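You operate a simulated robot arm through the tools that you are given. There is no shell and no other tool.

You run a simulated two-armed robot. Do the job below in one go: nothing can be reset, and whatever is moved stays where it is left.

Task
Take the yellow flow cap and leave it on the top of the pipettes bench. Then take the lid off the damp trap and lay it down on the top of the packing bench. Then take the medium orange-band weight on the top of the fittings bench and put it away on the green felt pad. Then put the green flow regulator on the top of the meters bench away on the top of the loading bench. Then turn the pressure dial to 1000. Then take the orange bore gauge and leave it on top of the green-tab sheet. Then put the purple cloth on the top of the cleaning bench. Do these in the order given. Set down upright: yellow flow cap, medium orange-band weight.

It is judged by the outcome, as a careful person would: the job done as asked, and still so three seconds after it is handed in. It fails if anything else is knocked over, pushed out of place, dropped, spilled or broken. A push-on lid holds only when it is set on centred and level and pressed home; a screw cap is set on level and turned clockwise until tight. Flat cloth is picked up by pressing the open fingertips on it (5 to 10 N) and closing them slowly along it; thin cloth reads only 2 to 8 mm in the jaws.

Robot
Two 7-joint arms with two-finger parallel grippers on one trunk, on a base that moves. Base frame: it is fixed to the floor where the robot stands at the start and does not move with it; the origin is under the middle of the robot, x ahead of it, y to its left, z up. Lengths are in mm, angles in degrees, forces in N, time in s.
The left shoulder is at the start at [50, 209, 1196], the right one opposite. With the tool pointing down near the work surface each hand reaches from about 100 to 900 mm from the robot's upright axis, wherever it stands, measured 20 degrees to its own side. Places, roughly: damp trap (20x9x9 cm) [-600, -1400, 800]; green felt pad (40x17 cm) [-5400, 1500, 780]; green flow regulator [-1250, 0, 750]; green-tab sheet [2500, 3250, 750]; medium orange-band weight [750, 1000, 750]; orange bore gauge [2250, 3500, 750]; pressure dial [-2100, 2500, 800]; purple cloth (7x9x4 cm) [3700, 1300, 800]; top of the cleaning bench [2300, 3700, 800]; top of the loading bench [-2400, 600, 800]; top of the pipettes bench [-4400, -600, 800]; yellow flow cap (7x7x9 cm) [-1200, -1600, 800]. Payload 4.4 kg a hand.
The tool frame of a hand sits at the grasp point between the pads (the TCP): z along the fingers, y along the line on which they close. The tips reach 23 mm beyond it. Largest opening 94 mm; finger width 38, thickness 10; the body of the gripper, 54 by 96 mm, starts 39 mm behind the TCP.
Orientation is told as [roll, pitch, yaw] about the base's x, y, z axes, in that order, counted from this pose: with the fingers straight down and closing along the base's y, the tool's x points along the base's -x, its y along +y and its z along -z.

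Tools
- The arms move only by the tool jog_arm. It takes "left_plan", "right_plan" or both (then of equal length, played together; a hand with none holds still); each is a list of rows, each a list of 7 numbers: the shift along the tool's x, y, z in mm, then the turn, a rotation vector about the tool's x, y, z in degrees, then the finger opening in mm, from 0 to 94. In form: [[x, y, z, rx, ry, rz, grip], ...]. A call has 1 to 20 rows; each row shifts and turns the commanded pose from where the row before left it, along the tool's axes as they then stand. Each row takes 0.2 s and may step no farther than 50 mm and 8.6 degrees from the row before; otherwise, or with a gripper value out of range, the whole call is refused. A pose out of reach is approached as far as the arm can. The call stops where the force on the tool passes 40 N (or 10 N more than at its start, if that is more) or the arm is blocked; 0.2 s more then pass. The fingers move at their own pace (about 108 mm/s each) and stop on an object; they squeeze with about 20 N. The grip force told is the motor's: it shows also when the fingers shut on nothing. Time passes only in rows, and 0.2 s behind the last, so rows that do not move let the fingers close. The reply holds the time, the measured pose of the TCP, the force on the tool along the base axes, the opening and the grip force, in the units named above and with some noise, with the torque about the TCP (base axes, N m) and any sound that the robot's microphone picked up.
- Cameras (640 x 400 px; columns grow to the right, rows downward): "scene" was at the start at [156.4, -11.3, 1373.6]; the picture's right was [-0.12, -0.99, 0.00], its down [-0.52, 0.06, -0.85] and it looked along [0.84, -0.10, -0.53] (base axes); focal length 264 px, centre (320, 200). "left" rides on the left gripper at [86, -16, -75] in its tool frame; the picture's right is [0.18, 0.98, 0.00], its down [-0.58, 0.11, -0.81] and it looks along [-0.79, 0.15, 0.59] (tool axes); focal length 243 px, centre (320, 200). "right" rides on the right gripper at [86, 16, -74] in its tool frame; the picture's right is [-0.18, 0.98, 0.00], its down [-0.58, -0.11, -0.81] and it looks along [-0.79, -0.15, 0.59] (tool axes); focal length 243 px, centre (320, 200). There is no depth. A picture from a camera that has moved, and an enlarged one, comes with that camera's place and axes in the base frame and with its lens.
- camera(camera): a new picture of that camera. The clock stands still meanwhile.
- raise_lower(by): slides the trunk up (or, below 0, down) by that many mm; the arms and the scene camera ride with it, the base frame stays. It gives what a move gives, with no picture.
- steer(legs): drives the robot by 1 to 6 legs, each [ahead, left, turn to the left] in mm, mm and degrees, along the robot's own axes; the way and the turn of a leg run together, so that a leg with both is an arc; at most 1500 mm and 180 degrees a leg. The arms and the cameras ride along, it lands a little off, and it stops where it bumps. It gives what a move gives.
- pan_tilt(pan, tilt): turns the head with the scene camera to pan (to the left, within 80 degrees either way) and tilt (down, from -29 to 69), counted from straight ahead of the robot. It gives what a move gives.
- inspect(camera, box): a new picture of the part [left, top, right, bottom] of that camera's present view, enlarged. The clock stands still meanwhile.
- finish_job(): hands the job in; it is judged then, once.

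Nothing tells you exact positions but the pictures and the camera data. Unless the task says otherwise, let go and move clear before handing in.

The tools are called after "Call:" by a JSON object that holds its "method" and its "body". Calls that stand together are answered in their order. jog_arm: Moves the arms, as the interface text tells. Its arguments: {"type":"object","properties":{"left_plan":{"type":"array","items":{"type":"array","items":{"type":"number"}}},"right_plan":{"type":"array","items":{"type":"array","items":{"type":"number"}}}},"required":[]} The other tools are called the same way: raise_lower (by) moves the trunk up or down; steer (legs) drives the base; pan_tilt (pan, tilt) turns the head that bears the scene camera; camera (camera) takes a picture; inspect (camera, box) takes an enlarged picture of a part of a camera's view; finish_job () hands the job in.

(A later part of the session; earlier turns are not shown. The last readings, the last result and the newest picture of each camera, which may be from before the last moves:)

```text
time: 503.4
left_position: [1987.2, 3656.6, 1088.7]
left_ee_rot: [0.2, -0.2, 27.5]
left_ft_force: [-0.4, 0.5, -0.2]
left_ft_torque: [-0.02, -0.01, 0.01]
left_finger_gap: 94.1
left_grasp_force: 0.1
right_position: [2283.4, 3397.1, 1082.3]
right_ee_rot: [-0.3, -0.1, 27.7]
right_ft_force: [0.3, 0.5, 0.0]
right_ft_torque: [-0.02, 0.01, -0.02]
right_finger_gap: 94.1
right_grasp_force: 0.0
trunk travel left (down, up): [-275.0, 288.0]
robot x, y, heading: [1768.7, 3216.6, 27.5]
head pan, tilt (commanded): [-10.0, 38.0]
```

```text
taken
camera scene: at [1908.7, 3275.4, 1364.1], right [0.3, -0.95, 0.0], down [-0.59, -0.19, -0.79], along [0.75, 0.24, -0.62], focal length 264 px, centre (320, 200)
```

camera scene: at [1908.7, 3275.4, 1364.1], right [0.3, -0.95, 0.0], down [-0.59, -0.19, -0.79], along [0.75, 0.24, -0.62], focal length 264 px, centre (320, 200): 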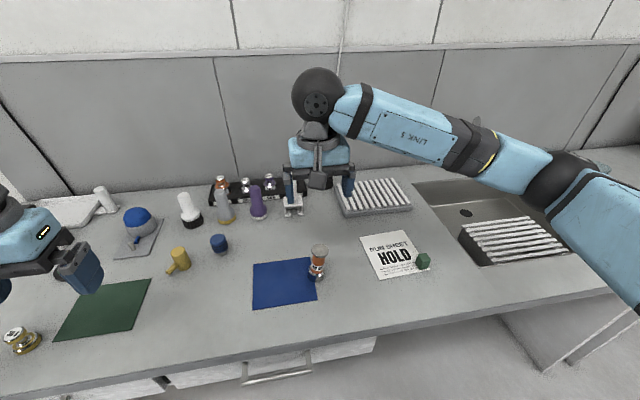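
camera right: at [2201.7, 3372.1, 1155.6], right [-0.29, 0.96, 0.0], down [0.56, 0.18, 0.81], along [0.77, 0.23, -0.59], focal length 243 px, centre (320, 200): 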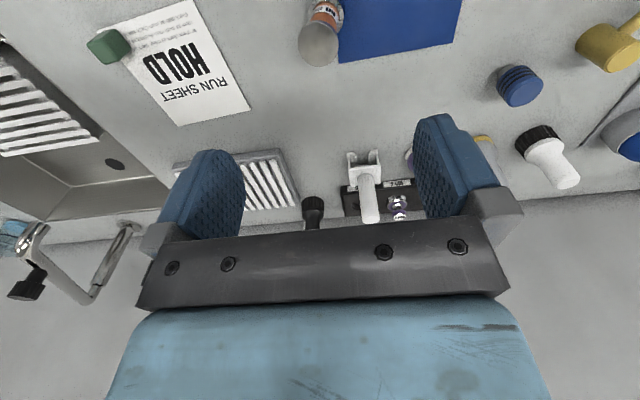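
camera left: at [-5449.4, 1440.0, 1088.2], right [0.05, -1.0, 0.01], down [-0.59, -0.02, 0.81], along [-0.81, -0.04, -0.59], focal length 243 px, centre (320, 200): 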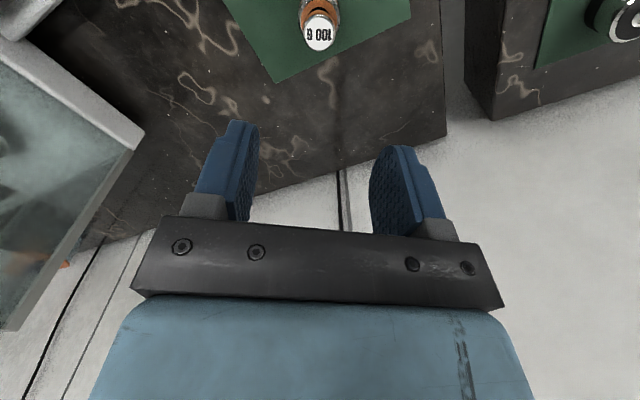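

I'll lower to a closer view over the gauge.

Call:
{"method": "jog_arm", "body": {"right_plan": [[-9, 0, 35, 0, 0, 0, 94], [0, 0, 40, 0, 0, 0, 70], [0, 0, 0, 0, 0, 0, 70]]}}

Call:
{"method": "camera", "body": {"camera": "right"}}

Call:
{"method": "inspect", "body": {"camera": "right", "box": [240, 0, 400, 130]}}

Call:
{"method": "inspect", "body": {"camera": "scene", "box": [270, 210, 370, 300]}}

```text
time: 504.1
left_position: [1987.6, 3654.7, 1089.5]
left_ee_rot: [0.2, -0.2, 27.5]
left_ft_force: [0.0, 0.6, -0.1]
left_ft_torque: [-0.01, 0.01, -0.03]
left_finger_gap: 94.1
left_grasp_force: 0.1
right_position: [2292.3, 3399.4, 1006.8]
right_ee_rot: [-0.3, -0.1, 27.7]
right_ft_force: [-0.9, 0.2, -0.3]
right_ft_torque: [0.0, 0.01, 0.01]
right_finger_gap: 70.1
right_grasp_force: 0.1
trunk travel left (down, up): [-275.0, 288.0]
robot x, y, heading: [1764.9, 3215.7, 27.9]
head pan, tilt (commanded): [-10.0, 38.0]
```

```text
taken
camera right: at [2210.2, 3374.0, 1080.2], right [-0.29, 0.96, 0.0], down [0.56, 0.18, 0.81], along [0.77, 0.24, -0.59], focal length 243 px, centre (320, 200)
```

right: 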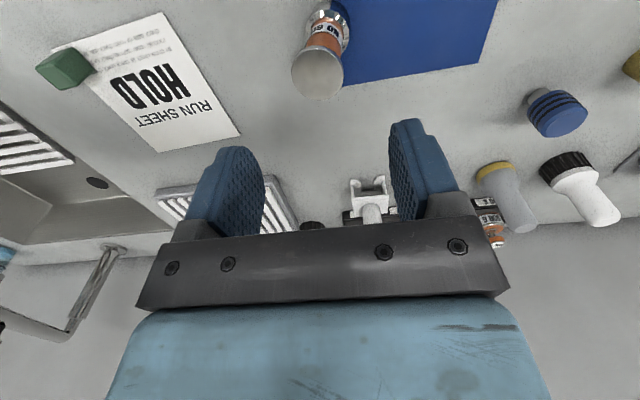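

```text
3.08 times, centred on (320, 65) of right
camera zoom: at [2210.2, 3374.0, 1080.2], right [-0.29, 0.96, 0.0], down [0.56, 0.18, 0.81], along [0.77, 0.24, -0.59], focal length 746 px, centre (320, 615)
```

zoom: 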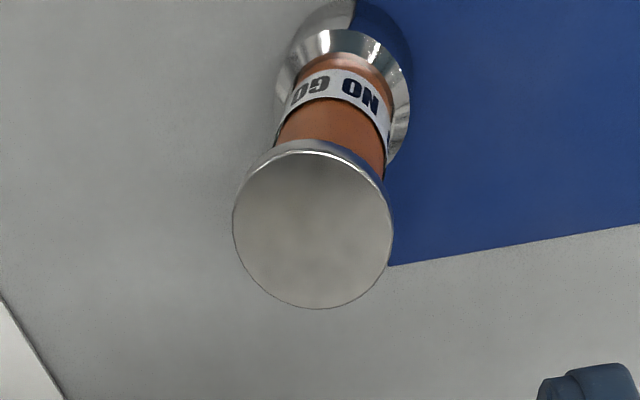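

```text
4.44 times, centred on (320, 255) of scene
camera zoom: at [1908.7, 3273.8, 1364.2], right [0.3, -0.95, 0.0], down [-0.59, -0.19, -0.79], along [0.75, 0.24, -0.62], focal length 1174 px, centre (320, -44)
```

zoom: 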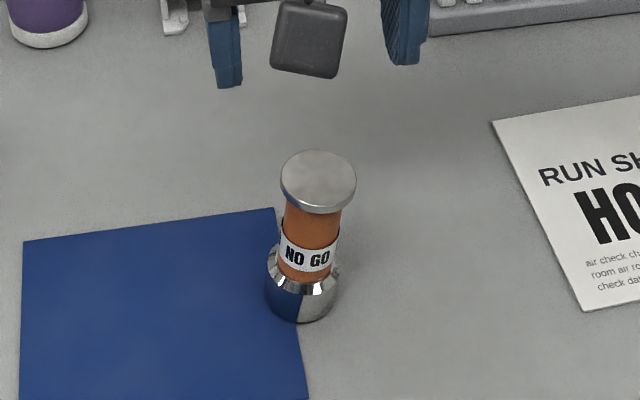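

The gauge is about 93 mm tall with a 40 mm top disc, leaning a little because it stands on the card's edge. I'll centre over its top and lower so the pads take the disc.

Call:
{"method": "jog_arm", "body": {"right_plan": [[-7.4, -3, 30, 0, 0, 0, 70], [0, 0, 40, 0, 0, 0, 70], [0, 0, 35, 0, 0, 0, 70], [0, 0, 20, 0, 0, 0, 70], [0, 0, 0, 0, 0, 0, 70]]}}

Call:
{"method": "camera", "body": {"camera": "right"}}

Call:
{"method": "inspect", "body": {"camera": "scene", "box": [270, 180, 390, 300]}}

```text
time: 505.4
left_position: [1988.4, 3656.0, 1089.3]
left_ee_rot: [0.2, -0.3, 27.5]
left_ft_force: [0.0, 0.1, 0.2]
left_ft_torque: [0.0, 0.0, 0.01]
left_finger_gap: 94.0
left_grasp_force: 0.0
right_position: [2300.7, 3401.7, 880.6]
right_ee_rot: [-0.1, -0.1, 27.9]
right_ft_force: [-0.1, -0.3, -0.4]
right_ft_torque: [0.0, 0.03, -0.03]
right_finger_gap: 69.8
right_grasp_force: 0.0
trunk travel left (down, up): [-275.0, 288.0]
robot x, y, heading: [1766.3, 3214.9, 27.8]
head pan, tilt (commanded): [-10.0, 38.0]
```

```text
taken
camera right: at [2218.4, 3375.6, 954.0], right [-0.29, 0.96, 0.0], down [0.56, 0.18, 0.81], along [0.77, 0.24, -0.59], focal length 243 px, centre (320, 200)
```

right: 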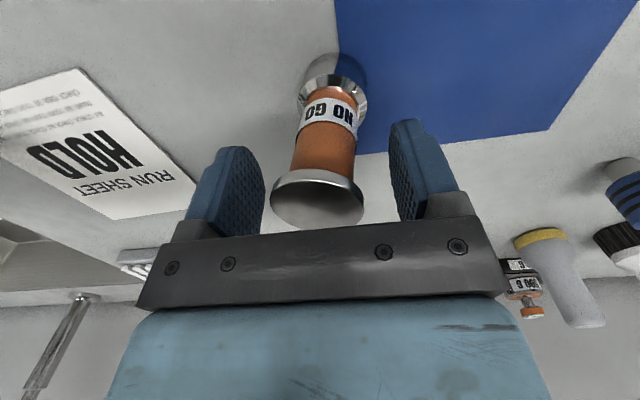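

```text
3.33 times, centred on (330, 240) of scene
camera zoom: at [1908.9, 3273.7, 1364.2], right [0.3, -0.95, 0.0], down [-0.59, -0.19, -0.79], along [0.75, 0.24, -0.62], focal length 881 px, centre (287, 67)
```

zoom: 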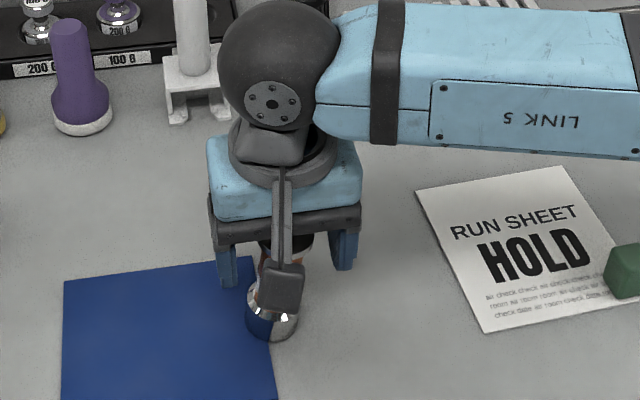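

Centred on the disc. Closing on it.

Call:
{"method": "jog_arm", "body": {"right_plan": [[2, 0, 0, 0, 0, 0, 55], [0, 0, 0, 0, 0, 0, 45], [0, 0, 0, 0, 0, 0, 38], [0, 0, 0, 0, 0, 0, 30], [0, 0, 0, 0, 0, 0, 22], [0, 0, 0, 0, 0, 0, 22]]}}

Call:
{"method": "camera", "body": {"camera": "right"}}

```text
time: 506.8
left_position: [1988.0, 3655.6, 1090.4]
left_ee_rot: [0.2, -0.2, 27.5]
left_ft_force: [0.5, 0.5, 0.6]
left_ft_torque: [0.01, 0.03, 0.01]
left_finger_gap: 94.1
left_grasp_force: 0.1
right_position: [2299.6, 3399.8, 881.6]
right_ee_rot: [-0.2, -0.1, 27.6]
right_ft_force: [-0.3, 0.5, 1.7]
right_ft_torque: [0.12, 0.06, 0.0]
right_finger_gap: 29.4
right_grasp_force: 19.8
trunk travel left (down, up): [-275.0, 288.0]
robot x, y, heading: [1765.3, 3219.1, 27.7]
head pan, tilt (commanded): [-10.0, 38.0]
```

```text
taken
camera right: at [2217.2, 3375.1, 955.0], right [-0.29, 0.96, 0.0], down [0.56, 0.18, 0.81], along [0.77, 0.24, -0.59], focal length 243 px, centre (320, 200)
```

right: 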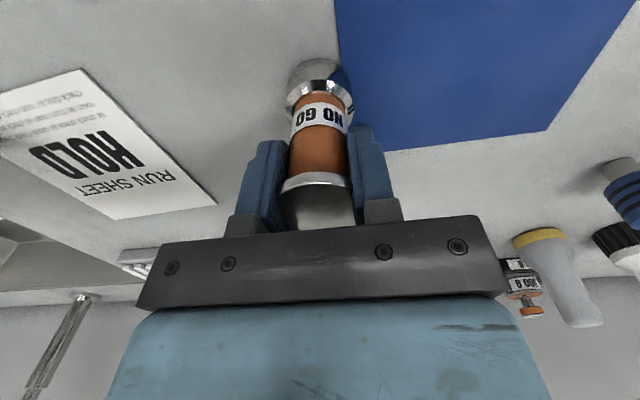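

It's held at 29.4 mm by the orange body, now upright. I'll lift it and carry it over the centre of the sheet.

Call:
{"method": "jog_arm", "body": {"right_plan": [[0, 0, -15, 0, 0, 0, 22], [0, 0, -35, 0, 0, 0, 22], [0, 0, -40, 0, 0, 0, 22], [0, 0, 0, 0, 0, 0, 22]]}}

Call:
{"method": "camera", "body": {"camera": "right"}}

Call:
{"method": "camera", "body": {"camera": "scene"}}

```text
time: 507.8
left_position: [1987.7, 3656.4, 1090.7]
left_ee_rot: [0.2, -0.2, 27.5]
left_ft_force: [0.6, 0.2, 0.6]
left_ft_torque: [0.01, 0.04, 0.01]
left_finger_gap: 94.1
left_grasp_force: 0.0
right_position: [2299.5, 3400.7, 971.8]
right_ee_rot: [-0.2, -0.1, 27.9]
right_ft_force: [0.8, 0.0, -1.5]
right_ft_torque: [0.04, -0.01, 0.02]
right_finger_gap: 29.1
right_grasp_force: 20.1
trunk travel left (down, up): [-275.0, 288.0]
robot x, y, heading: [1766.6, 3216.9, 27.4]
head pan, tilt (commanded): [-10.0, 38.0]
```

```text
taken
camera right: at [2216.8, 3375.2, 1045.9], right [-0.29, 0.96, 0.0], down [0.56, 0.18, 0.81], along [0.77, 0.24, -0.59], focal length 243 px, centre (320, 200)
```

right: 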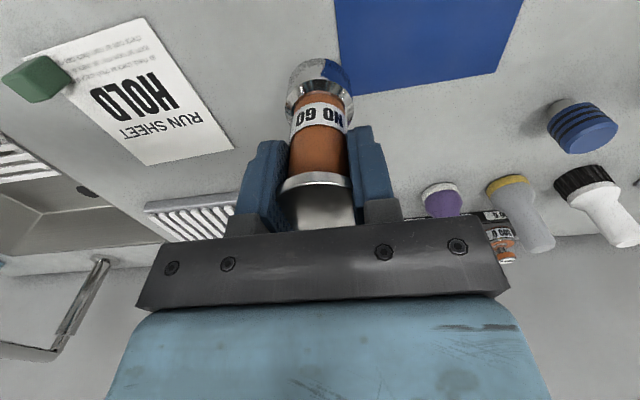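

```text
taken
camera scene: at [1909.4, 3273.8, 1364.1], right [0.3, -0.95, 0.0], down [-0.59, -0.19, -0.79], along [0.75, 0.24, -0.62], focal length 264 px, centre (320, 200)
```

scene: 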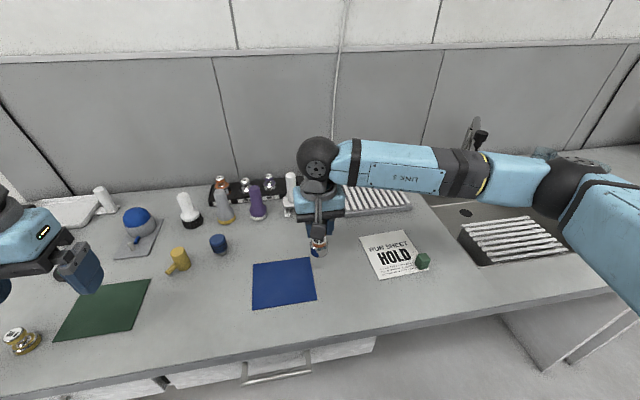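

The sheet's centre is 40 mm ahead and 200 mm right of the hand. I'll move there and lower.

Call:
{"method": "jog_arm", "body": {"right_plan": [[-8, -40, 0, 0, 0, 0, 22], [-8, -40, 0, 0, 0, 0, 22], [-8, -40, 0, 0, 0, 0, 22], [-8, -40, 0, 0, 0, 0, 22], [-8, -43, 0, 0, 0, 0, 22], [0, 0, 35, 0, 0, 0, 22], [0, 0, 30, 0, 0, 0, 22], [0, 0, 0, 0, 0, 0, 22]]}}

Call:
{"method": "camera", "body": {"camera": "right"}}

Call:
{"method": "inspect", "body": {"camera": "scene", "box": [320, 180, 460, 290]}}

```text
time: 509.6
left_position: [1988.0, 3655.3, 1088.9]
left_ee_rot: [0.1, -0.2, 27.5]
left_ft_force: [0.1, 0.4, -0.4]
left_ft_torque: [0.0, -0.05, 0.0]
left_finger_gap: 94.0
left_grasp_force: 0.0
right_position: [2431.1, 3237.8, 908.3]
right_ee_rot: [-0.2, -0.1, 27.8]
right_ft_force: [-0.2, -0.1, -1.1]
right_ft_torque: [0.03, -0.02, 0.0]
right_finger_gap: 29.5
right_grasp_force: 19.9
trunk travel left (down, up): [-275.0, 288.0]
robot x, y, heading: [1767.3, 3212.8, 27.7]
head pan, tilt (commanded): [-10.0, 38.0]
```

```text
taken
camera right: at [2349.1, 3214.0, 982.7], right [-0.29, 0.96, 0.0], down [0.56, 0.18, 0.81], along [0.77, 0.24, -0.59], focal length 243 px, centre (320, 200)
```

right: 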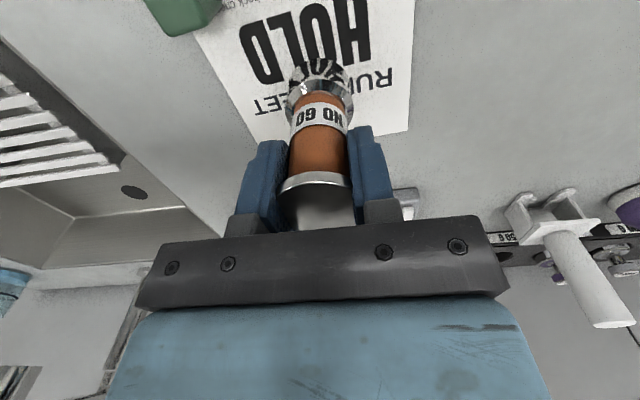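

```text
3.64 times, centred on (390, 235) of scene
camera zoom: at [1908.9, 3273.9, 1364.2], right [0.3, -0.95, 0.0], down [-0.59, -0.19, -0.79], along [0.75, 0.24, -0.62], focal length 961 px, centre (66, 73)
```

zoom: 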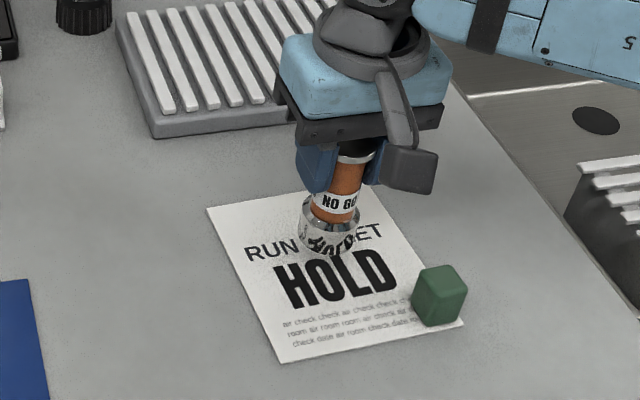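

It's over the sheet. Lowering gently to contact.

Call:
{"method": "jog_arm", "body": {"right_plan": [[0, 0, 12, 0, 0, 0, 22], [0, 0, 8, 0, 0, 0, 22]]}}

Call:
{"method": "jog_arm", "body": {"right_plan": [[0, 0, 2, 0, 0, 0, 22], [0, 0, 2, 0, 0, 0, 22]]}}

Call:
{"method": "jog_arm", "body": {"right_plan": [[0, 0, 2, 0, 0, 0, 22]]}}

```text
time: 510.1
left_position: [1987.7, 3656.5, 1089.1]
left_ee_rot: [0.2, -0.2, 27.6]
left_ft_force: [-0.4, 0.4, 0.8]
left_ft_torque: [0.0, 0.05, 0.04]
left_finger_gap: 94.0
left_grasp_force: 0.1
right_position: [2430.0, 3239.3, 889.4]
right_ee_rot: [-0.2, -0.1, 27.8]
right_ft_force: [-1.0, 0.1, -1.2]
right_ft_torque: [0.01, 0.05, -0.01]
right_finger_gap: 29.3
right_grasp_force: 19.9
trunk travel left (down, up): [-275.0, 288.0]
robot x, y, heading: [1766.4, 3218.8, 27.7]
head pan, tilt (commanded): [-10.0, 38.0]
```

```text
time: 510.8
left_position: [1987.8, 3655.3, 1088.9]
left_ee_rot: [0.2, -0.1, 27.5]
left_ft_force: [-0.6, 0.0, -0.6]
left_ft_torque: [0.02, -0.03, 0.05]
left_finger_gap: 94.1
left_grasp_force: 0.1
right_position: [2429.9, 3240.0, 884.7]
right_ee_rot: [-0.2, 0.0, 27.7]
right_ft_force: [0.4, -0.5, -1.3]
right_ft_torque: [0.04, 0.01, 0.0]
right_finger_gap: 29.2
right_grasp_force: 20.1
trunk travel left (down, up): [-275.0, 288.0]
robot x, y, heading: [1768.2, 3218.4, 27.4]
head pan, tilt (commanded): [-10.0, 38.0]
```

```text
time: 511.1
left_position: [1988.8, 3655.6, 1089.5]
left_ee_rot: [0.2, -0.1, 27.5]
left_ft_force: [-0.2, 0.3, -0.1]
left_ft_torque: [-0.01, 0.02, -0.05]
left_finger_gap: 94.1
left_grasp_force: 0.1
right_position: [2428.8, 3240.5, 883.3]
right_ee_rot: [-0.2, 0.0, 27.6]
right_ft_force: [-0.3, -0.4, -1.1]
right_ft_torque: [0.0, 0.03, -0.01]
right_finger_gap: 29.3
right_grasp_force: 19.8
trunk travel left (down, up): [-275.0, 288.0]
robot x, y, heading: [1766.3, 3218.8, 27.5]
head pan, tilt (commanded): [-10.0, 38.0]
```

Call:
{"method": "jog_arm", "body": {"right_plan": [[0, 0, 1.5, 0, 0, 0, 22]]}}

Call:
{"method": "jog_arm", "body": {"right_plan": [[0, 0, 1.5, 0, 0, 0, 22]]}}

```text
time: 511.6
left_position: [1986.9, 3654.3, 1089.2]
left_ee_rot: [0.1, -0.1, 27.5]
left_ft_force: [-0.1, 1.2, -0.1]
left_ft_torque: [-0.01, 0.01, -0.02]
left_finger_gap: 94.0
left_grasp_force: 0.0
right_position: [2429.2, 3239.2, 882.0]
right_ee_rot: [-0.2, -0.2, 27.6]
right_ft_force: [-0.3, 0.2, 3.8]
right_ft_torque: [0.01, 0.09, 0.0]
right_finger_gap: 29.6
right_grasp_force: 20.2
trunk travel left (down, up): [-275.0, 288.0]
robot x, y, heading: [1764.0, 3219.8, 27.5]
head pan, tilt (commanded): [-10.0, 38.0]
```

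```text
time: 511.9
left_position: [1987.1, 3655.7, 1089.5]
left_ee_rot: [0.2, -0.2, 27.5]
left_ft_force: [-0.3, -0.2, 0.1]
left_ft_torque: [-0.02, -0.01, -0.01]
left_finger_gap: 94.0
left_grasp_force: 0.0
right_position: [2428.4, 3240.2, 882.5]
right_ee_rot: [-0.2, -0.3, 27.7]
right_ft_force: [0.5, -1.7, 9.8]
right_ft_torque: [-0.17, -0.03, -0.01]
right_finger_gap: 29.3
right_grasp_force: 19.7
trunk travel left (down, up): [-275.0, 288.0]
robot x, y, heading: [1766.4, 3218.0, 27.0]
head pan, tilt (commanded): [-10.0, 38.0]
```

The gauge rests on the sheet. I'll ease off, open wide enough to clear the disc (60 mm), and rise.

Call:
{"method": "jog_arm", "body": {"right_plan": [[0, 0, -1.2, 0, 0, 0, 26], [0, 0, 0, 0, 0, 0, 40], [0, 0, 0, 0, 0, 0, 55], [0, 0, 0, 0, 0, 0, 66], [0, 0, 0, 0, 0, 0, 66], [0, 0, -20, 0, 0, 0, 66], [0, 0, -40, 0, 0, 0, 66], [0, 0, -45, 0, 0, 0, 66], [0, 0, -45, 0, 0, 0, 66], [0, 0, -45, 0, 0, 0, 66]]}}

Call:
{"method": "camera", "body": {"camera": "right"}}

Call:
{"method": "inspect", "body": {"camera": "scene", "box": [320, 180, 460, 290]}}

```text
time: 514.1
left_position: [1987.5, 3656.1, 1089.9]
left_ee_rot: [0.2, -0.2, 27.5]
left_ft_force: [-0.6, -0.1, 0.5]
left_ft_torque: [0.0, 0.01, 0.01]
left_finger_gap: 93.8
left_grasp_force: 0.0
right_position: [2427.6, 3238.3, 1078.7]
right_ee_rot: [-0.2, 0.0, 27.8]
right_ft_force: [0.8, 0.0, -0.1]
right_ft_torque: [0.01, 0.01, -0.02]
right_finger_gap: 65.9
right_grasp_force: 0.1
trunk travel left (down, up): [-275.0, 288.0]
robot x, y, heading: [1763.9, 3217.3, 27.4]
head pan, tilt (commanded): [-10.0, 38.0]
```

```text
taken
camera right: at [2345.6, 3213.3, 1151.9], right [-0.29, 0.96, 0.0], down [0.56, 0.18, 0.81], along [0.77, 0.24, -0.59], focal length 243 px, centre (320, 200)
```

right: 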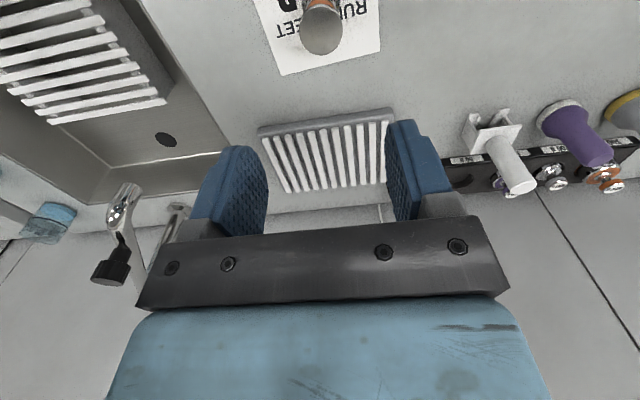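

```text
3.64 times, centred on (390, 235) of scene
camera zoom: at [1908.2, 3274.0, 1364.2], right [0.3, -0.95, 0.0], down [-0.59, -0.19, -0.79], along [0.75, 0.24, -0.62], focal length 961 px, centre (66, 73)
```

zoom: 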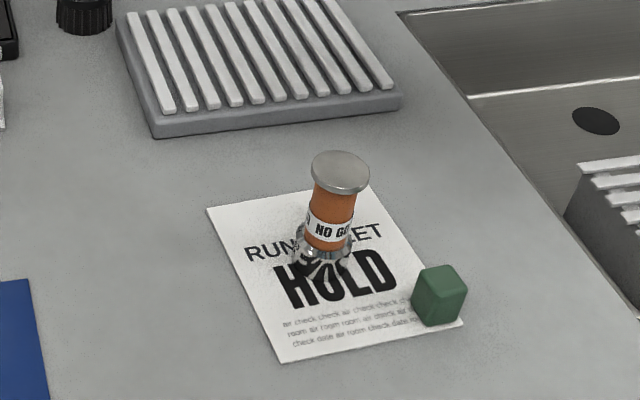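

The bore gauge stands on the green-tab sheet. Last is the purple cloth at the south end of the east wall; I'll draw the hand in, back away and slide south along the benches.

Call:
{"method": "jog_arm", "body": {"right_plan": [[45, 0, 0, 0, 0, 0, 94], [45, 0, 0, 0, 0, 0, 94], [45, 0, 0, 0, 0, 0, 94], [35, 0, 0, 0, 0, 0, 94]]}}

Call:
{"method": "steer", "body": {"legs": [[-250, 0, 0], [0, -1400, 0]]}}

Call:
{"method": "pan_tilt", "body": {"pan": -20, "tilt": 28}}

Call:
{"method": "camera", "body": {"camera": "scene"}}

Call:
{"method": "pan_tilt", "body": {"pan": 50, "tilt": 28}}

Call:
{"method": "camera", "body": {"camera": "scene"}}

```text
time: 515.1
left_position: [1987.1, 3655.2, 1088.2]
left_ee_rot: [0.2, -0.2, 27.6]
left_ft_force: [-0.3, 0.5, -0.7]
left_ft_torque: [0.0, 0.01, -0.01]
left_finger_gap: 94.0
left_grasp_force: 0.1
right_position: [2278.1, 3159.9, 1076.0]
right_ee_rot: [-0.2, -0.2, 27.7]
right_ft_force: [0.0, -0.5, 0.0]
right_ft_torque: [0.02, 0.0, -0.04]
right_finger_gap: 94.2
right_grasp_force: 0.2
trunk travel left (down, up): [-275.0, 288.0]
robot x, y, heading: [1761.9, 3218.1, 27.5]
head pan, tilt (commanded): [-10.0, 38.0]
```

```text
time: 529.0
left_position: [2424.4, 2316.0, 1090.0]
left_ee_rot: [0.2, -0.2, 29.1]
left_ft_force: [0.6, 0.2, -0.4]
left_ft_torque: [0.03, -0.04, 0.02]
left_finger_gap: 94.1
left_grasp_force: 0.0
right_position: [2728.8, 1830.0, 1076.4]
right_ee_rot: [-0.1, -0.2, 29.5]
right_ft_force: [-0.4, 0.1, 0.0]
right_ft_torque: [-0.01, 0.0, 0.0]
right_finger_gap: 94.2
right_grasp_force: 0.1
trunk travel left (down, up): [-275.0, 288.0]
robot x, y, heading: [2213.6, 1876.1, 29.2]
head pan, tilt (commanded): [-10.0, 38.0]
```

```text
time: 529.7
left_position: [2423.2, 2315.7, 1089.7]
left_ee_rot: [0.3, -0.1, 29.1]
left_ft_force: [-0.1, -0.4, 0.1]
left_ft_torque: [-0.03, 0.02, -0.01]
left_finger_gap: 93.8
left_grasp_force: 0.0
right_position: [2728.8, 1830.2, 1075.7]
right_ee_rot: [-0.3, -0.1, 29.3]
right_ft_force: [-0.7, 0.2, -0.1]
right_ft_torque: [0.0, 0.0, 0.0]
right_finger_gap: 94.0
right_grasp_force: 0.1
trunk travel left (down, up): [-275.0, 288.0]
robot x, y, heading: [2214.9, 1873.8, 29.4]
head pan, tilt (commanded): [-20.0, 28.0]
```

```text
taken
camera scene: at [2364.0, 1918.5, 1379.6], right [0.16, -0.99, 0.0], down [-0.46, -0.08, -0.88], along [0.87, 0.14, -0.47], focal length 264 px, centre (320, 200)
```

scene: 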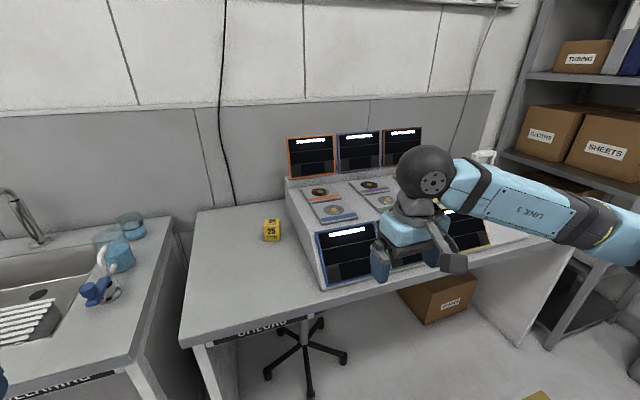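

```text
time: 531.1
left_position: [2424.3, 2316.3, 1089.3]
left_ee_rot: [0.2, -0.1, 29.2]
left_ft_force: [-0.3, -0.6, -0.2]
left_ft_torque: [-0.02, -0.04, 0.02]
left_finger_gap: 94.0
left_grasp_force: 0.0
right_position: [2729.1, 1830.8, 1076.8]
right_ee_rot: [-0.2, -0.1, 29.3]
right_ft_force: [0.0, -0.5, 0.3]
right_ft_torque: [-0.02, 0.03, 0.0]
right_finger_gap: 94.1
right_grasp_force: 0.0
trunk travel left (down, up): [-275.0, 288.0]
robot x, y, heading: [2217.6, 1869.3, 29.1]
head pan, tilt (commanded): [50.0, 28.0]
```

```text
taken
camera scene: at [2291.2, 1993.4, 1379.7], right [0.98, -0.19, 0.0], down [-0.09, -0.46, -0.88], along [0.17, 0.87, -0.47], focal length 264 px, centre (320, 200)
```

scene: 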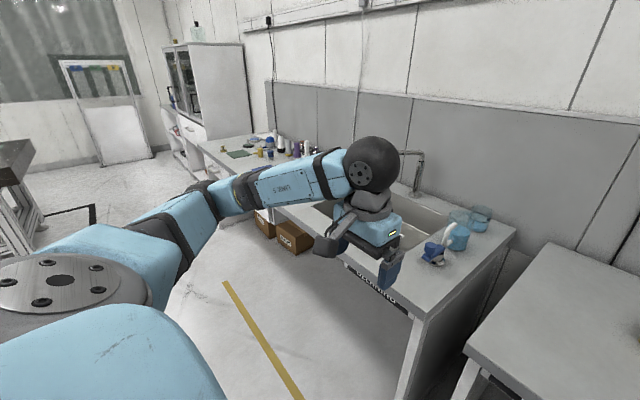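

The label confirms the CLEANING bench. I'll straighten and slide further south to find the purple cloth.

Call:
{"method": "steer", "body": {"legs": [[0, 0, -2.2], [0, -750, 0]]}}

Call:
{"method": "pan_tilt", "body": {"pan": -10, "tilt": 30}}

Call:
{"method": "camera", "body": {"camera": "scene"}}

```text
time: 538.5
left_position: [2780.7, 1643.1, 1089.7]
left_ee_rot: [0.2, -0.2, 27.9]
left_ft_force: [-1.2, -1.1, -0.4]
left_ft_torque: [0.0, 0.01, -0.02]
left_finger_gap: 94.2
left_grasp_force: 0.0
right_position: [3075.0, 1151.4, 1075.9]
right_ee_rot: [-0.1, -0.2, 28.0]
right_ft_force: [-0.1, 0.0, 0.2]
right_ft_torque: [-0.01, -0.03, 0.02]
right_finger_gap: 94.1
right_grasp_force: 0.0
trunk travel left (down, up): [-275.0, 288.0]
robot x, y, heading: [2561.7, 1204.5, 27.7]
head pan, tilt (commanded): [50.0, 28.0]
```

```text
time: 539.8
left_position: [2780.4, 1643.8, 1088.7]
left_ee_rot: [0.2, -0.2, 28.0]
left_ft_force: [-0.2, 0.1, -0.4]
left_ft_torque: [0.01, -0.03, 0.01]
left_finger_gap: 94.1
left_grasp_force: 0.1
right_position: [3074.4, 1152.2, 1076.8]
right_ee_rot: [-0.2, -0.1, 28.0]
right_ft_force: [0.3, 0.1, -0.9]
right_ft_torque: [0.02, 0.0, 0.01]
right_finger_gap: 94.3
right_grasp_force: 0.1
trunk travel left (down, up): [-275.0, 288.0]
robot x, y, heading: [2563.1, 1206.1, 27.9]
head pan, tilt (commanded): [-10.0, 30.0]
```

```text
taken
camera scene: at [2707.5, 1263.4, 1376.5], right [0.31, -0.95, 0.0], down [-0.48, -0.15, -0.87], along [0.82, 0.27, -0.5], focal length 264 px, centre (320, 200)
```

scene: 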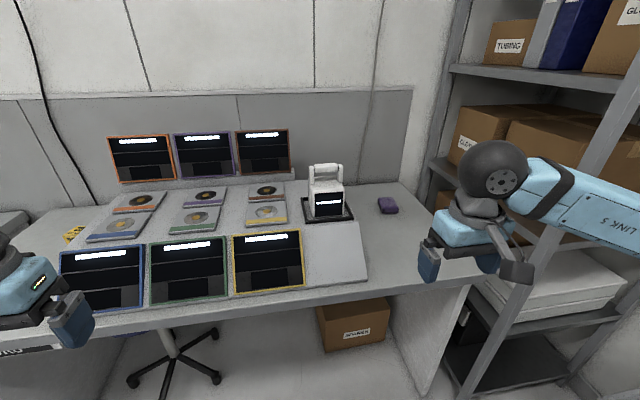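

The purple cloth lies at the right end of this bench near [3672, 1281]. I'll zoom in on it.

Call:
{"method": "inspect", "body": {"camera": "scene", "box": [350, 180, 430, 240]}}

Call:
{"method": "steer", "body": {"legs": [[0, -280, 0], [230, 0, 0]]}}

Call:
{"method": "pan_tilt", "body": {"pan": -10, "tilt": 35}}

Call:
{"method": "camera", "body": {"camera": "scene"}}

Call:
{"method": "camera", "body": {"camera": "right"}}

```text
6.67 times, centred on (390, 210) of scene
camera zoom: at [2707.5, 1263.4, 1376.5], right [0.31, -0.95, 0.0], down [-0.48, -0.15, -0.87], along [0.82, 0.27, -0.5], focal length 1762 px, centre (-147, 133)
```

zoom: 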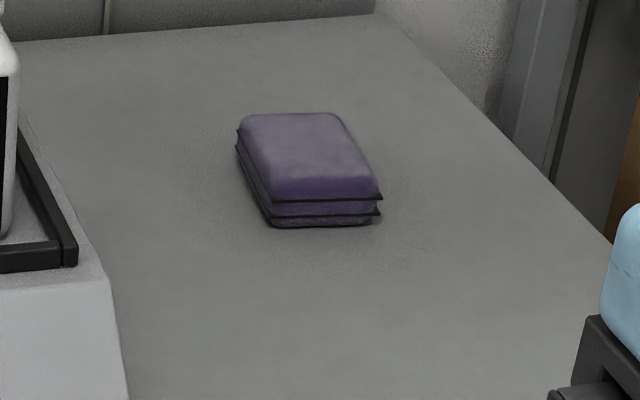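

```text
time: 544.0
left_position: [3075.4, 1485.9, 1091.8]
left_ee_rot: [0.1, -0.5, 27.4]
left_ft_force: [-0.2, -1.5, -0.6]
left_ft_torque: [0.01, 0.02, 0.03]
left_finger_gap: 94.1
left_grasp_force: 0.0
right_position: [3354.6, 987.8, 1075.4]
right_ee_rot: [-0.6, 0.1, 28.8]
right_ft_force: [-0.3, 0.2, 0.9]
right_ft_torque: [-0.03, 0.01, 0.0]
right_finger_gap: 93.9
right_grasp_force: 0.1
trunk travel left (down, up): [-275.0, 288.0]
robot x, y, heading: [2858.0, 1051.5, 27.4]
head pan, tilt (commanded): [-10.0, 30.0]
stopped in leg 2: the robot was blocked; the commanded pose is now the measured one
```

```text
time: 544.7
left_position: [3074.7, 1486.7, 1091.8]
left_ee_rot: [0.1, -0.6, 27.4]
left_ft_force: [0.2, 0.2, 0.5]
left_ft_torque: [0.01, -0.02, -0.01]
left_finger_gap: 94.3
left_grasp_force: 0.0
right_position: [3355.3, 988.3, 1074.2]
right_ee_rot: [-0.5, 0.0, 28.8]
right_ft_force: [-0.1, 0.1, 0.1]
right_ft_torque: [-0.01, 0.01, 0.06]
right_finger_gap: 93.6
right_grasp_force: 0.2
trunk travel left (down, up): [-275.0, 288.0]
robot x, y, heading: [2860.9, 1051.2, 27.5]
head pan, tilt (commanded): [-10.0, 35.0]
```

```text
taken
camera scene: at [2993.6, 1103.2, 1370.1], right [0.3, -0.95, 0.0], down [-0.54, -0.17, -0.82], along [0.79, 0.25, -0.57], focal length 264 px, centre (320, 200)
```

scene: 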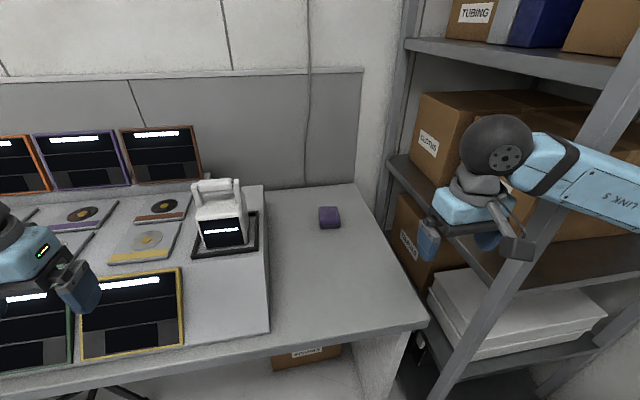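

```text
taken
camera right: at [3274.3, 962.3, 1147.9], right [-0.31, 0.95, -0.01], down [0.56, 0.19, 0.81], along [0.77, 0.25, -0.59], focal length 243 px, centre (320, 200)
```

right: 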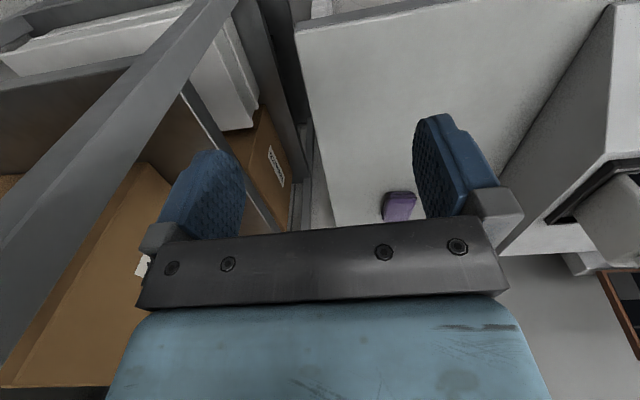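

The folded cloth is a soft block about 7 × 9 × 4 cm. My right forearm met the rack's upright, so I'll back off a little and swing the hand inward before reaching.

Call:
{"method": "steer", "body": {"legs": [[-90, 60, 0]]}}

Call:
{"method": "jog_arm", "body": {"right_plan": [[0, 40, 0, 0, 0, 0, 94], [0, 40, 0, 0, 0, 0, 94], [0, 40, 0, 0, 0, 0, 94], [0, 40, 0, 0, 0, 0, 94]]}}

Call:
{"method": "camera", "body": {"camera": "scene"}}

```text
time: 545.9
left_position: [2971.7, 1499.4, 1089.5]
left_ee_rot: [0.2, -0.1, 27.6]
left_ft_force: [-0.2, 0.3, 0.8]
left_ft_torque: [0.0, -0.01, -0.02]
left_finger_gap: 94.3
left_grasp_force: 0.0
right_position: [3254.1, 1004.3, 1070.2]
right_ee_rot: [-0.5, 0.6, 28.9]
right_ft_force: [-0.1, -0.2, -0.2]
right_ft_torque: [0.02, 0.03, -0.03]
right_finger_gap: 94.0
right_grasp_force: 0.0
trunk travel left (down, up): [-275.0, 288.0]
robot x, y, heading: [2748.4, 1062.1, 27.7]
head pan, tilt (commanded): [-10.0, 35.0]
```

```text
time: 546.9
left_position: [2970.2, 1500.8, 1088.4]
left_ee_rot: [0.1, -0.2, 27.7]
left_ft_force: [-0.4, 0.7, -0.1]
left_ft_torque: [0.01, -0.05, -0.02]
left_finger_gap: 94.0
left_grasp_force: 0.0
right_position: [3175.6, 1145.0, 1070.6]
right_ee_rot: [-0.6, 0.5, 28.7]
right_ft_force: [0.6, 0.3, 0.1]
right_ft_torque: [-0.02, 0.0, 0.01]
right_finger_gap: 94.3
right_grasp_force: 0.0
trunk travel left (down, up): [-275.0, 288.0]
robot x, y, heading: [2750.8, 1065.4, 27.7]
head pan, tilt (commanded): [-10.0, 35.0]
```

```text
taken
camera scene: at [2892.9, 1119.7, 1368.7], right [0.3, -0.95, 0.0], down [-0.55, -0.18, -0.82], along [0.78, 0.25, -0.57], focal length 264 px, centre (320, 200)
```

scene: 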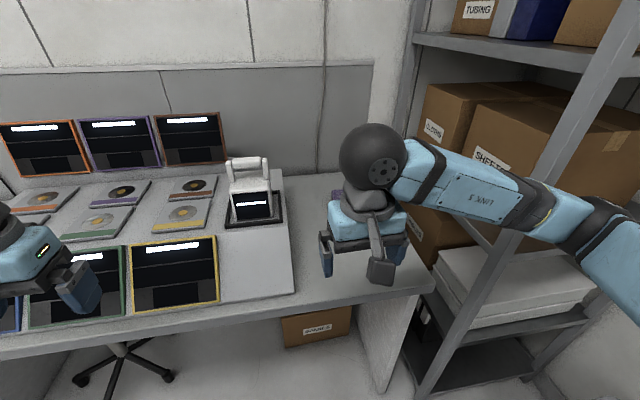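

I'll shift left for more room from the rack post, step forward, then reach out over the cloth.

Call:
{"method": "steer", "body": {"legs": [[0, 100, 0], [140, 0, 0]]}}

Call:
{"method": "jog_arm", "body": {"right_plan": [[-40, -22, 0, 0.5, -0.5, 1, 94], [-40, -22, 0, 0, 0, 0, 94], [-40, -22, 0, 0, 0, 0, 94], [-40, -22, 0, 0, 0, 0, 94]]}}

Call:
{"method": "camera", "body": {"camera": "scene"}}

Call:
{"method": "camera", "body": {"camera": "right"}}

```text
time: 549.4
left_position: [3048.8, 1654.8, 1089.4]
left_ee_rot: [0.2, -0.1, 27.8]
left_ft_force: [0.2, 1.1, 0.3]
left_ft_torque: [-0.03, 0.0, -0.01]
left_finger_gap: 93.9
left_grasp_force: 0.0
right_position: [3256.1, 1300.6, 1070.1]
right_ee_rot: [-0.5, 0.6, 29.2]
right_ft_force: [-0.8, 0.8, -0.4]
right_ft_torque: [-0.02, 0.04, -0.01]
right_finger_gap: 93.8
right_grasp_force: 0.0
trunk travel left (down, up): [-275.0, 288.0]
robot x, y, heading: [2829.9, 1217.1, 28.1]
head pan, tilt (commanded): [-10.0, 35.0]
```

```text
time: 550.4
left_position: [3048.2, 1665.3, 1084.3]
left_ee_rot: [-0.4, 0.1, 28.0]
left_ft_force: [0.3, -0.1, -0.2]
left_ft_torque: [-0.02, -0.02, -0.03]
left_finger_gap: 94.1
left_grasp_force: 0.0
right_position: [3436.9, 1313.6, 1065.6]
right_ee_rot: [-1.3, 0.6, 28.7]
right_ft_force: [-0.3, -0.3, 0.3]
right_ft_torque: [0.01, 0.03, -0.01]
right_finger_gap: 93.9
right_grasp_force: 0.1
trunk travel left (down, up): [-275.0, 288.0]
robot x, y, heading: [2824.4, 1217.9, 28.1]
head pan, tilt (commanded): [-10.0, 35.0]
```

```text
taken
camera scene: at [2973.5, 1285.9, 1367.1], right [0.31, -0.95, 0.01], down [-0.55, -0.19, -0.82], along [0.78, 0.25, -0.58], focal length 264 px, centre (320, 200)
```

scene: 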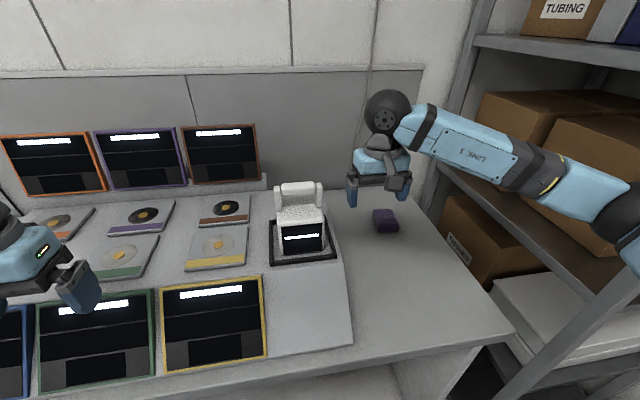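

```text
taken
camera right: at [3355.8, 1288.0, 1139.7], right [-0.31, 0.95, -0.02], down [0.56, 0.2, 0.8], along [0.77, 0.24, -0.6], focal length 243 px, centre (320, 200)
```

right: 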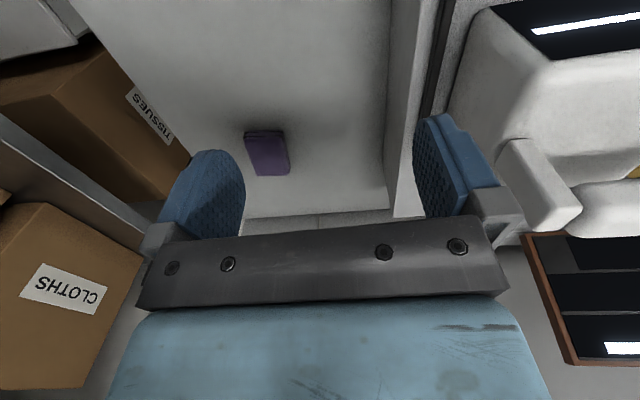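

The slight tilt of the robot shows my right elbow pressing on the rack post. I'll pull the hand back, move farther from the rack and try again.

Call:
{"method": "jog_arm", "body": {"right_plan": [[40, 22, 0, 0, 0, 0, 94], [40, 22, 0, 0, 0, 0, 94], [40, 22, 0, 0, 0, 0, 94]]}}

Call:
{"method": "steer", "body": {"legs": [[0, 110, 0]]}}

Call:
{"method": "pan_tilt", "body": {"pan": -45, "tilt": 25}}

Call:
{"method": "camera", "body": {"camera": "scene"}}

```text
time: 551.2
left_position: [3051.3, 1653.0, 1088.7]
left_ee_rot: [0.4, -0.1, 27.5]
left_ft_force: [0.7, -0.7, 0.3]
left_ft_torque: [-0.02, 0.02, 0.02]
left_finger_gap: 94.2
left_grasp_force: 0.1
right_position: [3304.0, 1297.1, 1069.9]
right_ee_rot: [-1.0, 0.1, 27.8]
right_ft_force: [0.9, 0.5, -1.0]
right_ft_torque: [0.01, 0.03, 0.0]
right_finger_gap: 94.0
right_grasp_force: 0.0
trunk travel left (down, up): [-275.0, 288.0]
robot x, y, heading: [2831.3, 1209.7, 27.8]
head pan, tilt (commanded): [-10.0, 35.0]
```

```text
time: 552.8
left_position: [2996.8, 1753.8, 1088.7]
left_ee_rot: [0.2, -0.1, 27.7]
left_ft_force: [-0.3, 0.3, -0.3]
left_ft_torque: [0.01, 0.02, -0.02]
left_finger_gap: 94.0
left_grasp_force: 0.1
right_position: [3248.8, 1399.3, 1070.1]
right_ee_rot: [-0.9, 0.1, 27.9]
right_ft_force: [0.8, 0.2, 0.7]
right_ft_torque: [-0.04, 0.01, 0.02]
right_finger_gap: 93.9
right_grasp_force: 0.1
trunk travel left (down, up): [-275.0, 288.0]
robot x, y, heading: [2775.8, 1316.0, 27.6]
head pan, tilt (commanded): [-10.0, 35.0]
```

```text
time: 553.8
left_position: [2996.8, 1753.3, 1090.1]
left_ee_rot: [0.2, -0.2, 27.6]
left_ft_force: [-0.8, 0.3, 0.1]
left_ft_torque: [-0.02, 0.01, 0.01]
left_finger_gap: 94.0
left_grasp_force: 0.0
right_position: [3249.0, 1398.6, 1069.8]
right_ee_rot: [-1.0, 0.1, 28.0]
right_ft_force: [0.6, 1.0, -0.4]
right_ft_torque: [0.03, -0.04, -0.02]
right_finger_gap: 94.1
right_grasp_force: 0.1
trunk travel left (down, up): [-275.0, 288.0]
robot x, y, heading: [2778.5, 1315.5, 27.5]
head pan, tilt (commanded): [-45.0, 25.0]
```

```text
taken
camera scene: at [2923.8, 1318.0, 1384.5], right [-0.3, -0.96, 0.0], down [-0.4, 0.12, -0.91], along [0.87, -0.27, -0.42], focal length 264 px, centre (320, 200)
```

scene: 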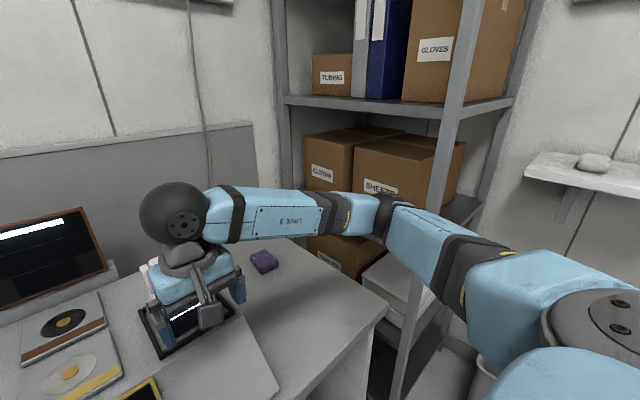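

The cloth is reachable from here, but the white device with a handle stands beside my path. I'll raise the hand first, swing right, then reach forward over the cloth.

Call:
{"method": "jog_arm", "body": {"right_plan": [[0, 0, -40, 1, 0, 0, 94], [0, 0, -40, 0, 0, 0, 94], [-15, -42, 0, 0, 0, 0, 94], [-15, -42, 0, 0, 0, 0, 94], [-15, -42, 0, 0, 0, 0, 94], [-15, -42, 0, 0, 0, 0, 94]]}}

Call:
{"method": "camera", "body": {"camera": "scene"}}

```text
time: 555.2
left_position: [2996.4, 1751.7, 1089.1]
left_ee_rot: [0.2, -0.2, 27.7]
left_ft_force: [-0.1, -0.8, -0.8]
left_ft_torque: [0.0, -0.01, 0.0]
left_finger_gap: 94.1
left_grasp_force: 0.0
right_position: [3380.4, 1277.5, 1156.7]
right_ee_rot: [-1.9, 0.2, 27.9]
right_ft_force: [0.7, -0.3, -0.1]
right_ft_torque: [0.01, -0.01, -0.01]
right_finger_gap: 93.8
right_grasp_force: 0.1
trunk travel left (down, up): [-275.0, 288.0]
robot x, y, heading: [2777.4, 1315.3, 27.9]
head pan, tilt (commanded): [-45.0, 25.0]
```

```text
taken
camera scene: at [2924.0, 1316.7, 1384.5], right [-0.3, -0.96, 0.0], down [-0.4, 0.13, -0.91], along [0.87, -0.27, -0.42], focal length 264 px, centre (320, 200)
```

scene: 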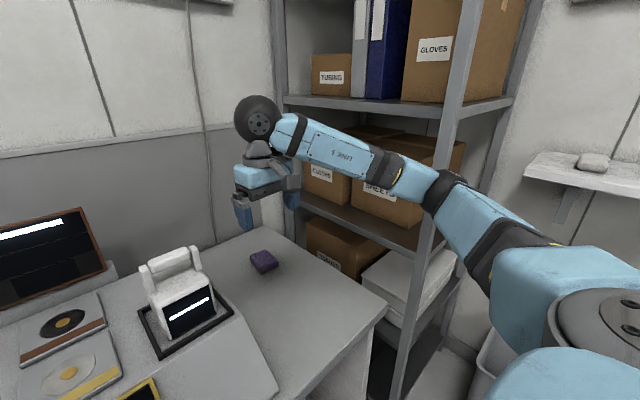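

No contact so far. I'll level the hand and reach forward in stages, watching for any push.

Call:
{"method": "jog_arm", "body": {"right_plan": [[-40, -20, 0, -1.9, 0, 0, 94], [-40, -20, 0, 0, 0, 0, 94], [-40, -20, 0, 0, 0, 0, 94]]}}

Call:
{"method": "jog_arm", "body": {"right_plan": [[-40, -20, 0, 0, 0, 0, 94], [-40, -20, 0, 0, 0, 0, 94], [-40, -20, 0, 0, 0, 0, 94]]}}

Call:
{"method": "camera", "body": {"camera": "scene"}}

Call:
{"method": "camera", "body": {"camera": "right"}}

```text
time: 556.0
left_position: [2997.7, 1754.1, 1089.8]
left_ee_rot: [0.2, 0.0, 27.7]
left_ft_force: [0.5, -0.8, -0.8]
left_ft_torque: [0.02, 0.03, 0.0]
left_finger_gap: 94.0
left_grasp_force: 0.0
right_position: [3514.5, 1283.1, 1154.4]
right_ee_rot: [-0.1, 0.2, 28.1]
right_ft_force: [-0.8, -1.0, -0.3]
right_ft_torque: [0.01, 0.02, -0.02]
right_finger_gap: 94.1
right_grasp_force: 0.0
trunk travel left (down, up): [-275.0, 288.0]
robot x, y, heading: [2775.8, 1315.4, 27.6]
head pan, tilt (commanded): [-45.0, 25.0]
```

```text
time: 556.8
left_position: [2997.3, 1754.5, 1087.5]
left_ee_rot: [0.1, 0.0, 27.8]
left_ft_force: [0.9, -0.8, 0.4]
left_ft_torque: [-0.03, 0.01, 0.01]
left_finger_gap: 94.0
left_grasp_force: 0.0
right_position: [3647.4, 1287.6, 1156.1]
right_ee_rot: [-0.2, 0.2, 28.1]
right_ft_force: [0.2, 0.1, -0.2]
right_ft_torque: [0.01, 0.0, 0.03]
right_finger_gap: 94.2
right_grasp_force: 0.1
trunk travel left (down, up): [-275.0, 288.0]
robot x, y, heading: [2774.7, 1313.1, 27.5]
head pan, tilt (commanded): [-45.0, 25.0]
```

```text
taken
camera scene: at [2924.5, 1319.0, 1384.3], right [-0.3, -0.96, 0.0], down [-0.4, 0.12, -0.91], along [0.87, -0.27, -0.42], focal length 264 px, centre (320, 200)
```

scene: 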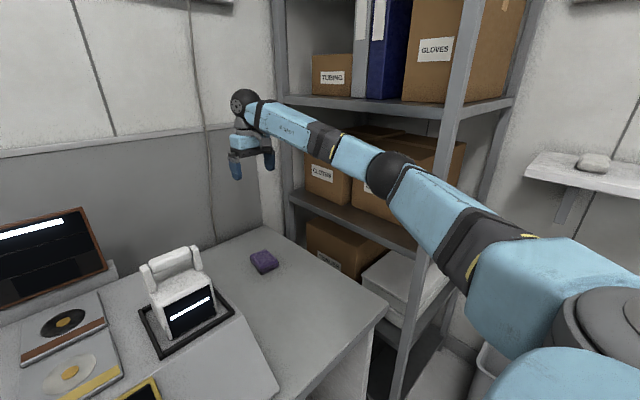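

```text
taken
camera right: at [3566.6, 1262.1, 1229.7], right [-0.3, 0.95, 0.0], down [0.57, 0.18, 0.8], along [0.77, 0.24, -0.59], focal length 243 px, centre (320, 200)
```

right: 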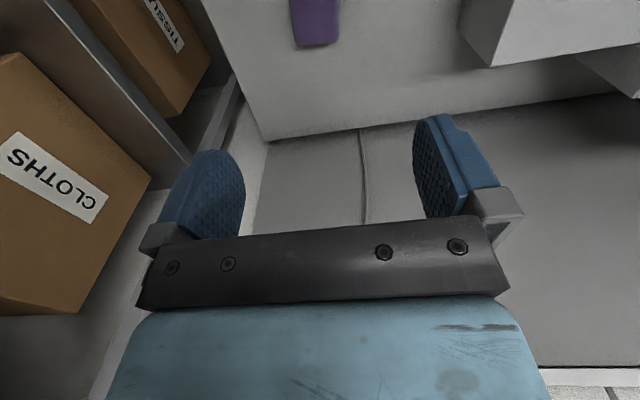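

The cloth is nearly below the hand. I'll lower and look again.

Call:
{"method": "jog_arm", "body": {"right_plan": [[-10, -5, 40, 0, 0, 0, 94], [-10, -5, 40, 0, 0, 0, 94], [0, 0, 45, 0, 0, 0, 94]]}}

Call:
{"method": "camera", "body": {"camera": "right"}}

Call:
{"method": "inspect", "body": {"camera": "scene", "box": [200, 200, 320, 300]}}

```text
time: 557.6
left_position: [2998.5, 1753.6, 1088.9]
left_ee_rot: [0.3, -0.1, 27.7]
left_ft_force: [0.8, 0.0, -1.1]
left_ft_torque: [-0.01, -0.02, 0.01]
left_finger_gap: 93.8
left_grasp_force: 0.1
right_position: [3670.0, 1285.8, 1031.8]
right_ee_rot: [0.0, 0.1, 28.0]
right_ft_force: [0.5, 0.0, -0.1]
right_ft_torque: [0.02, 0.01, -0.02]
right_finger_gap: 94.1
right_grasp_force: 0.0
trunk travel left (down, up): [-275.0, 288.0]
robot x, y, heading: [2775.4, 1316.3, 27.8]
head pan, tilt (commanded): [-45.0, 25.0]
```

```text
taken
camera right: at [3589.6, 1261.1, 1105.7], right [-0.3, 0.95, 0.0], down [0.57, 0.18, 0.81], along [0.77, 0.24, -0.59], focal length 243 px, centre (320, 200)
```

right: 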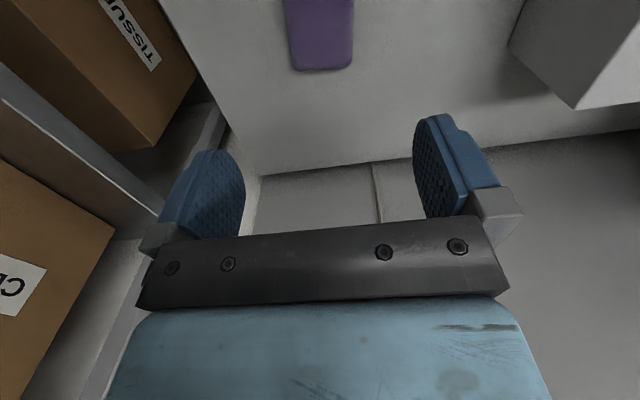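

```text
4.00 times, centred on (260, 250) of scene
camera zoom: at [2924.9, 1317.5, 1384.4], right [-0.3, -0.95, 0.0], down [-0.4, 0.13, -0.91], along [0.87, -0.27, -0.42], focal length 1057 px, centre (560, 0)
```

zoom: 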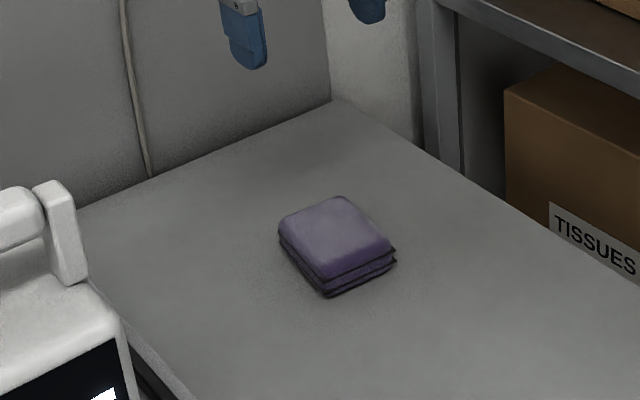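

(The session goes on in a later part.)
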